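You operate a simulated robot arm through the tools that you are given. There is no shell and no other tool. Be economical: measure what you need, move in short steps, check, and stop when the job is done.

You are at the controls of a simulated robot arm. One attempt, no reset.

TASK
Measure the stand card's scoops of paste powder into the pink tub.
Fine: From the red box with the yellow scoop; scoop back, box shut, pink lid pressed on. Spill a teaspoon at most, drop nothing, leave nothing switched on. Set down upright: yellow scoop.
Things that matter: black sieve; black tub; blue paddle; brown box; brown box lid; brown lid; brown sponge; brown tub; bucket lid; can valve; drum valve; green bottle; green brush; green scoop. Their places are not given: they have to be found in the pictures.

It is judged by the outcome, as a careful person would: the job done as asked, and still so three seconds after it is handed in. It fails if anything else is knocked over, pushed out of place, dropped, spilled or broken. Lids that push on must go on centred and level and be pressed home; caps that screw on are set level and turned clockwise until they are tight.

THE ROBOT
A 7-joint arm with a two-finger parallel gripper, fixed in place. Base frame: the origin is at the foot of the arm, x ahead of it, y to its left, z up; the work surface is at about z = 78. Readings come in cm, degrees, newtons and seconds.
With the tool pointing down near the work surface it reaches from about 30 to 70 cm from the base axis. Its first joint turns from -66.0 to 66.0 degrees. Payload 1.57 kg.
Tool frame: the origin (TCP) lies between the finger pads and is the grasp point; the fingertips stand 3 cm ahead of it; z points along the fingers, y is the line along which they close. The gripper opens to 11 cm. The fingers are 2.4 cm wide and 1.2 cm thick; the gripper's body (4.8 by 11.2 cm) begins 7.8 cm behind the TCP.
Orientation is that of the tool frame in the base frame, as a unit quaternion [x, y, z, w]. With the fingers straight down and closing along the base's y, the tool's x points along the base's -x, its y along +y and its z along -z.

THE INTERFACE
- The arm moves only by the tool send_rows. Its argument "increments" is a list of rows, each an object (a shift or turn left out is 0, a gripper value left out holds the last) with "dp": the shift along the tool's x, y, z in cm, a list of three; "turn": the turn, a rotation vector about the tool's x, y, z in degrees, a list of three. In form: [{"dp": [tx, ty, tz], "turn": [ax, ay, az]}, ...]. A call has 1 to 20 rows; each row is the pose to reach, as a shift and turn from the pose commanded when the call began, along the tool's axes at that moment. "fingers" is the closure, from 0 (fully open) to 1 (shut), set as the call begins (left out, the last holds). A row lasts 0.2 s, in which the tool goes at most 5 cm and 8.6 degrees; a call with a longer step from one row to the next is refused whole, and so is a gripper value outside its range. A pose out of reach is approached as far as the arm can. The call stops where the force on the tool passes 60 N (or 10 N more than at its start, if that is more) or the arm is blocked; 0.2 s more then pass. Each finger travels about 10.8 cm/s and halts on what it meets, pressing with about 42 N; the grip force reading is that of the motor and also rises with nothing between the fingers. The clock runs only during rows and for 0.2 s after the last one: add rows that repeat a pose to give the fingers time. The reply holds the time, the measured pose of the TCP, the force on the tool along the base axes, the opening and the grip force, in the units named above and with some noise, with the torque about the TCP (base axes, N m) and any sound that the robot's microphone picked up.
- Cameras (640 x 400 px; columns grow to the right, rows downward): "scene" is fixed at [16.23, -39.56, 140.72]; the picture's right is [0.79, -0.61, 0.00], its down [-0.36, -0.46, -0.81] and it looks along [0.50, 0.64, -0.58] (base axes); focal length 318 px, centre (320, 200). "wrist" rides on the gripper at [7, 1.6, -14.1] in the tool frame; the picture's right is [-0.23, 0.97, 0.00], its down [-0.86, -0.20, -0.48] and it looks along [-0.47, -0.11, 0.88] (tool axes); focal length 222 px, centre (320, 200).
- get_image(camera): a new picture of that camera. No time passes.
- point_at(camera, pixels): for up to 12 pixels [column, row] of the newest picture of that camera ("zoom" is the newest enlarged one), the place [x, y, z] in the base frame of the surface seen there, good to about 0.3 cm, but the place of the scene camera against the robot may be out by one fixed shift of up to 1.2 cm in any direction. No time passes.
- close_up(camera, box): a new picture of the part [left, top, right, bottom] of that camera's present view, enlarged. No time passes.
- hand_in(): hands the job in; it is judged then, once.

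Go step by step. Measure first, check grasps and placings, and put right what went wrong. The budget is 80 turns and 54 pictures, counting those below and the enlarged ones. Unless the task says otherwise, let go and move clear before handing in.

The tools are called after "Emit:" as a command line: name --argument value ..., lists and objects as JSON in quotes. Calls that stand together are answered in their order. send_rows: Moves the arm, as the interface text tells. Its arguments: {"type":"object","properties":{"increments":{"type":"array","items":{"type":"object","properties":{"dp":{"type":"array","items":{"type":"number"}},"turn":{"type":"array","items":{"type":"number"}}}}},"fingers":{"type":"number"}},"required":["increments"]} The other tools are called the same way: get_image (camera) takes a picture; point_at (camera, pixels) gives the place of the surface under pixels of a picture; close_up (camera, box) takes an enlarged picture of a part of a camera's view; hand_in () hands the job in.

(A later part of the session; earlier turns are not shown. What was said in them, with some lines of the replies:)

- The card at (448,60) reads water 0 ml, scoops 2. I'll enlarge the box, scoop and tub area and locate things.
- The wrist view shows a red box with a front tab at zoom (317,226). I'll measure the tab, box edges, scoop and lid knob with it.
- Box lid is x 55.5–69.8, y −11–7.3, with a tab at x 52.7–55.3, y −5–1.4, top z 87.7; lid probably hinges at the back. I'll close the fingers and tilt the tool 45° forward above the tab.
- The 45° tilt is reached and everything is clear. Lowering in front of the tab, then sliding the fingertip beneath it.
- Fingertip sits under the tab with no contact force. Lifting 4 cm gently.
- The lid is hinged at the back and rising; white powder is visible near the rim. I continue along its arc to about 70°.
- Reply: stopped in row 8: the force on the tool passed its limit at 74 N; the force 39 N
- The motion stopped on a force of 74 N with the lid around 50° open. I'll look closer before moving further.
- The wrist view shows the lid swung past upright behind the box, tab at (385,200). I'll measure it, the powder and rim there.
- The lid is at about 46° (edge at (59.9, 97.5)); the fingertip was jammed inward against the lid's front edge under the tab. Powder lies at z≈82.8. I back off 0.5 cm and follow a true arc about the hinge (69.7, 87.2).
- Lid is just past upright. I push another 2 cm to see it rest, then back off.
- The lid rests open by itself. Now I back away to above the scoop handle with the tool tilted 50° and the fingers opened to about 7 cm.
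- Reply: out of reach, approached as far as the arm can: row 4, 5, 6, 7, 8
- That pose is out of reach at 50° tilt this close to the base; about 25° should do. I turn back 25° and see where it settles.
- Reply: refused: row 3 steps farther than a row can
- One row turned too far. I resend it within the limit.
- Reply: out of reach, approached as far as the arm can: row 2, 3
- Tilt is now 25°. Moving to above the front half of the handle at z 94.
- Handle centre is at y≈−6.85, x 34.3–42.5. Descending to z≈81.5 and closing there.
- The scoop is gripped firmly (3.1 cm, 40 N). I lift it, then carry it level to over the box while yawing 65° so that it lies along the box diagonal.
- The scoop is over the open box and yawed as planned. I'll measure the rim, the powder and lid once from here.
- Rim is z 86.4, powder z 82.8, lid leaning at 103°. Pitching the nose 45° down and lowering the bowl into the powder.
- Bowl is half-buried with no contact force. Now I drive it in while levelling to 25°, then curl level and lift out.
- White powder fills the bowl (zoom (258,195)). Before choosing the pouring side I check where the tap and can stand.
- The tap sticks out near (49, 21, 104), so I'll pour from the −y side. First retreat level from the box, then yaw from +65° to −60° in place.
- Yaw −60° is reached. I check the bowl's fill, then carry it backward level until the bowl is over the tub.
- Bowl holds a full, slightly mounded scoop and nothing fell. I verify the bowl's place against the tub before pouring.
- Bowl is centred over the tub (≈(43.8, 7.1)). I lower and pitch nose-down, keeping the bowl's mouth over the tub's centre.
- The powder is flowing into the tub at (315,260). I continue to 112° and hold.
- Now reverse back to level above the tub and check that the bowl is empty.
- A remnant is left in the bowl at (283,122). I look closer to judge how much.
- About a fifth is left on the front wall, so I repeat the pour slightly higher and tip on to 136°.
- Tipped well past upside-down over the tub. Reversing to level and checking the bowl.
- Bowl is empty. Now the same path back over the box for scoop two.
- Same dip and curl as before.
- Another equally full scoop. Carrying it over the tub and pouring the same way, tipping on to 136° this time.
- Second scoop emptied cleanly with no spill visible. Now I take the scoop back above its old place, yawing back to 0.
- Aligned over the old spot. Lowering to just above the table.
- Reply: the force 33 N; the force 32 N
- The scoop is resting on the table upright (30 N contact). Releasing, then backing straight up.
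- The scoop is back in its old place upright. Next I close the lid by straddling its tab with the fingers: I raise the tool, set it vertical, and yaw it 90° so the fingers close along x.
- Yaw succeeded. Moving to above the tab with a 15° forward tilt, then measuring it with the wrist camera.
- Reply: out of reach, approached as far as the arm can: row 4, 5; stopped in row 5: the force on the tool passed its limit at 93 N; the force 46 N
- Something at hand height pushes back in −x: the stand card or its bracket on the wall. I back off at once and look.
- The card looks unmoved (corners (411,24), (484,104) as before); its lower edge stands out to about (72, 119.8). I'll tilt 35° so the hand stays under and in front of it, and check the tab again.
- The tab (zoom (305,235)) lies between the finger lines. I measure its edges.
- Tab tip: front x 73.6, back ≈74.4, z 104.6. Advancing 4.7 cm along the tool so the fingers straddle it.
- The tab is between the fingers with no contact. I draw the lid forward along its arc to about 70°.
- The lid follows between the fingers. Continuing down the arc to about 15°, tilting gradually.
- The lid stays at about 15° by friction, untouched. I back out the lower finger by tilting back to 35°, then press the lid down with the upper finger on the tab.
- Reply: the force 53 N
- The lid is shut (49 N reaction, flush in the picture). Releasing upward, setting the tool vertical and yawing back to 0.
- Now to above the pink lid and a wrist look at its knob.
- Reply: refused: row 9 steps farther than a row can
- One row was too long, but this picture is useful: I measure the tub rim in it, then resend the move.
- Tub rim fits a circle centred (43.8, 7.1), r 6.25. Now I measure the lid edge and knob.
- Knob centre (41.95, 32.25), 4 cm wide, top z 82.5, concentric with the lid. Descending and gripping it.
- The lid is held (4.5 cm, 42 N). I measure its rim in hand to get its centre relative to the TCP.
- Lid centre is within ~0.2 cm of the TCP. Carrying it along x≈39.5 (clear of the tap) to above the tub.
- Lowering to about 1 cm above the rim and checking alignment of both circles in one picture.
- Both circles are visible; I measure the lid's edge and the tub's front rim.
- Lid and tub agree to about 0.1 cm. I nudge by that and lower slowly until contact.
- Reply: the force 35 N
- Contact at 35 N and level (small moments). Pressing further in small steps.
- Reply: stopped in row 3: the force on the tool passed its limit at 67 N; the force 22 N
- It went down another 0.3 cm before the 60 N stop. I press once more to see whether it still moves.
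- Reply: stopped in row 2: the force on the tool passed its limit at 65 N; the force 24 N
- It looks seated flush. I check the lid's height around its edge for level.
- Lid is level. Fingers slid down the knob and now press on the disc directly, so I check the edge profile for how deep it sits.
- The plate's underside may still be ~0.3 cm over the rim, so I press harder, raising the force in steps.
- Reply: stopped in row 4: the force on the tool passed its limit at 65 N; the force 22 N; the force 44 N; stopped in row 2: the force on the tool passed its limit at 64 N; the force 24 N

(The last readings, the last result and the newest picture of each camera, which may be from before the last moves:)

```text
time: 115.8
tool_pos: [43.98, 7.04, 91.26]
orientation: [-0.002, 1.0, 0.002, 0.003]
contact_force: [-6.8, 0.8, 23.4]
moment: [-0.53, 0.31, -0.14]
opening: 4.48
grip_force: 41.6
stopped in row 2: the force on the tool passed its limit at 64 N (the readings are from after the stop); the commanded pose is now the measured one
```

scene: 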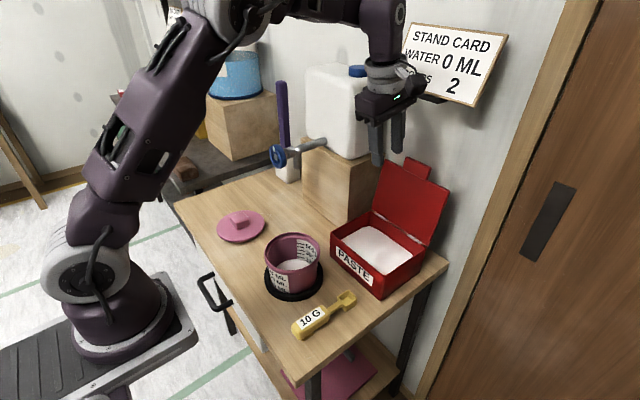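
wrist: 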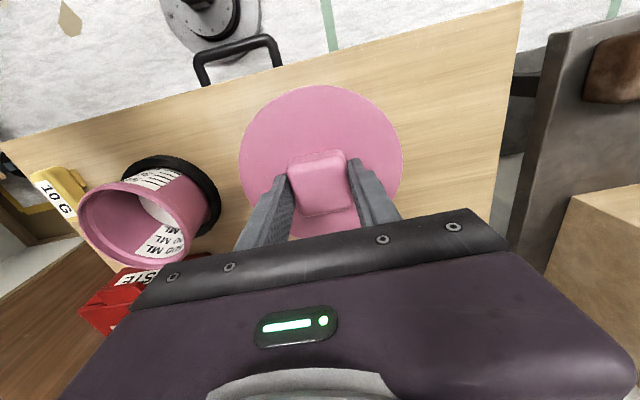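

It holds at ~65 N with a growing sideways load, so I let go, close the fingers and press centrally on the knob instead.

Emit:
send_rows --increments '[{"dp": [0, 0, -0.1]}, {"dp": [0, 0, -0.1]}, {"dp": [0, 0, -0.1]}]' --fingers 0.4

Emit:
send_rows --increments '[{"dp": [0, 0, -3]}, {"dp": [0.1, 0, -6]}, {"dp": [0.1, 0, -6]}]'

Emit:
send_rows --increments '[{"dp": [0, 0, 0]}, {"dp": [0, 0, 0]}, {"dp": [0, 0, 0]}, {"dp": [0, 0, 1]}, {"dp": [0, 0, 2]}, {"dp": [0, 0, 2.5]}, {"dp": [0, 0, 3]}, {"dp": [0, 0, 3.3]}, {"dp": [0, 0, 3.6]}, {"dp": [0, 0, 3.9]}, {"dp": [0, 0, 4.1]}]' --fingers 1

```text
time: 116.6
tool_pos: [44.1, 7.08, 91.44]
orientation: [-0.002, 1.0, 0.003, 0.005]
contact_force: [2.3, 3.8, 13.0]
moment: [-0.13, 0.02, 0.03]
opening: 5.93
grip_force: 0.1
```

```text
time: 117.4
tool_pos: [43.96, 7.15, 97.39]
orientation: [-0.002, 1.0, 0.004, 0.003]
contact_force: [0.6, -0.6, 0.3]
moment: [0.03, -0.01, 0.01]
opening: 6.6
grip_force: 0.0
```

```text
time: 119.5
tool_pos: [43.95, 6.95, 94.04]
orientation: [-0.003, 1.0, 0.004, 0.006]
contact_force: [-7.4, -1.7, 24.6]
moment: [-0.01, 0.44, 0.04]
opening: 0.0
grip_force: 21.8
stopped in row 10: the force on the tool passed its limit at 74 N (the readings are from after the stop); the commanded pose is now the measured one
```

Knob top now bears at z≈91.0. One more firm central press to see whether it still moves.

Emit:
send_rows --increments '[{"dp": [0, 0, 0.1]}, {"dp": [0, 0, 0.2]}, {"dp": [0, 0, 0.3]}, {"dp": [0, 0, 0.4]}]'

Emit:
send_rows --increments '[{"dp": [0, 0, 0.06]}, {"dp": [0, 0, 0.12]}, {"dp": [0, 0, 0.12]}]'

Emit:
send_rows --increments '[{"dp": [0, 0, 0.06]}, {"dp": [0, 0, 0.1]}, {"dp": [0, 0, 0.1]}]'

```text
time: 120.1
tool_pos: [44.11, 6.85, 94.11]
orientation: [-0.003, 1.0, 0.004, 0.008]
contact_force: [-7.0, -2.0, 23.4]
moment: [-0.02, 0.43, 0.01]
opening: 0.0
grip_force: 21.3
stopped in row 2: the force on the tool passed its limit at 66 N (the readings are from after the stop); the commanded pose is now the measured one
```

```text
time: 120.8
tool_pos: [44.07, 7.14, 94.05]
orientation: [-0.004, 1.0, 0.005, 0.007]
contact_force: [-6.5, -0.7, 24.1]
moment: [-0.05, 0.42, 0.02]
opening: 0.0
grip_force: 21.4
stopped in row 3: the force on the tool passed its limit at 62 N (the readings are from after the stop); the commanded pose is now the measured one
```

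```text
time: 121.5
tool_pos: [44.18, 6.96, 94.11]
orientation: [-0.004, 1.0, 0.004, 0.008]
contact_force: [-6.1, -0.5, 22.6]
moment: [-0.05, 0.44, 0.03]
opening: 0.0
grip_force: 21.0
stopped in row 3: the force on the tool passed its limit at 62 N (the readings are from after the stop); the commanded pose is now the measured one
```

No further travel under 60–70 N, so the lid is hard home. I back straight up clear and take a last overall picture.

Emit:
send_rows --increments '[{"dp": [0, 0, -2]}, {"dp": [0, 0, -6]}, {"dp": [0, 0, -10.5]}, {"dp": [2, 0, -15]}, {"dp": [4, 0, -19]}, {"dp": [4, 0, -19]}]'

Emit:
close_up --camera "scene" --box '[200, 180, 460, 342]'

Emit:
point_at --camera "zoom" --pixels '[[190, 180], [240, 120], [290, 170], [230, 215], [232, 222], [232, 228], [232, 234], [235, 340], [370, 265], [420, 90], [370, 175], [550, 130]]'

```text
time: 122.9
tool_pos: [40.02, 6.83, 112.89]
orientation: [-0.003, 1.0, 0.005, 0.008]
contact_force: [1.1, -0.3, 0.3]
moment: [-0.02, 0.01, 0.01]
opening: 0.0
grip_force: 21.1
```

```text
2.46 times, centred on (330, 261) of scene
```

zoom: 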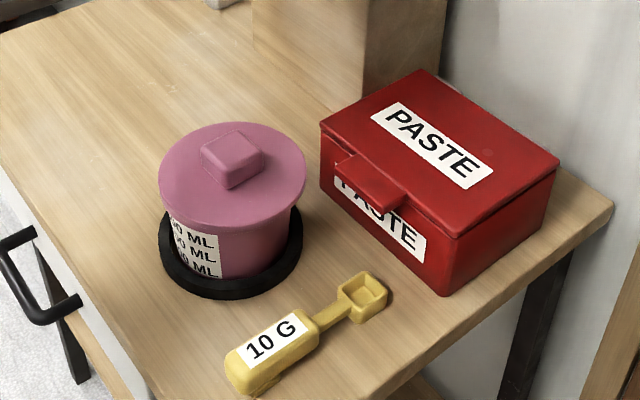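

```text
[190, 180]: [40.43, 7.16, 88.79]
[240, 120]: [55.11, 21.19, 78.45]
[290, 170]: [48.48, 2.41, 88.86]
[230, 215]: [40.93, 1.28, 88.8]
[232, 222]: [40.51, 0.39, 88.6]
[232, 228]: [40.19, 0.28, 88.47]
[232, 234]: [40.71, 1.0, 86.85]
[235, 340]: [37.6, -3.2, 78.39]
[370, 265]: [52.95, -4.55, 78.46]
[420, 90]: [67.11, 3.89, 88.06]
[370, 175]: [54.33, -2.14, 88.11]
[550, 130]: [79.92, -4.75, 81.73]
```

The last picture shows the pink lid level and centred on the tub, the red box shut, the scoop upright in its old place, and no spill. The arm is clear, so I hand in.

Emit:
hand_in

```text
The job is handed in.
```

I put two scoops of paste powder from the red box into the pink tub, as the card asks. The pink lid is pressed on level and the box is shut. The yellow scoop is back upright in its place, and I saw no spill.

- **Bump:** while lining up to close the box, the hand knocked the stand card or its bracket (about 93 N). It looked unmoved afterwards.
- **Lid fit:** I judged the lid fully home because it stopped moving under 60–70 N. I heard no click, and an earlier reading left up to 0.3 cm of doubt.
- **Scoop fill:** both scoops were slightly mounded rather than levelled off.
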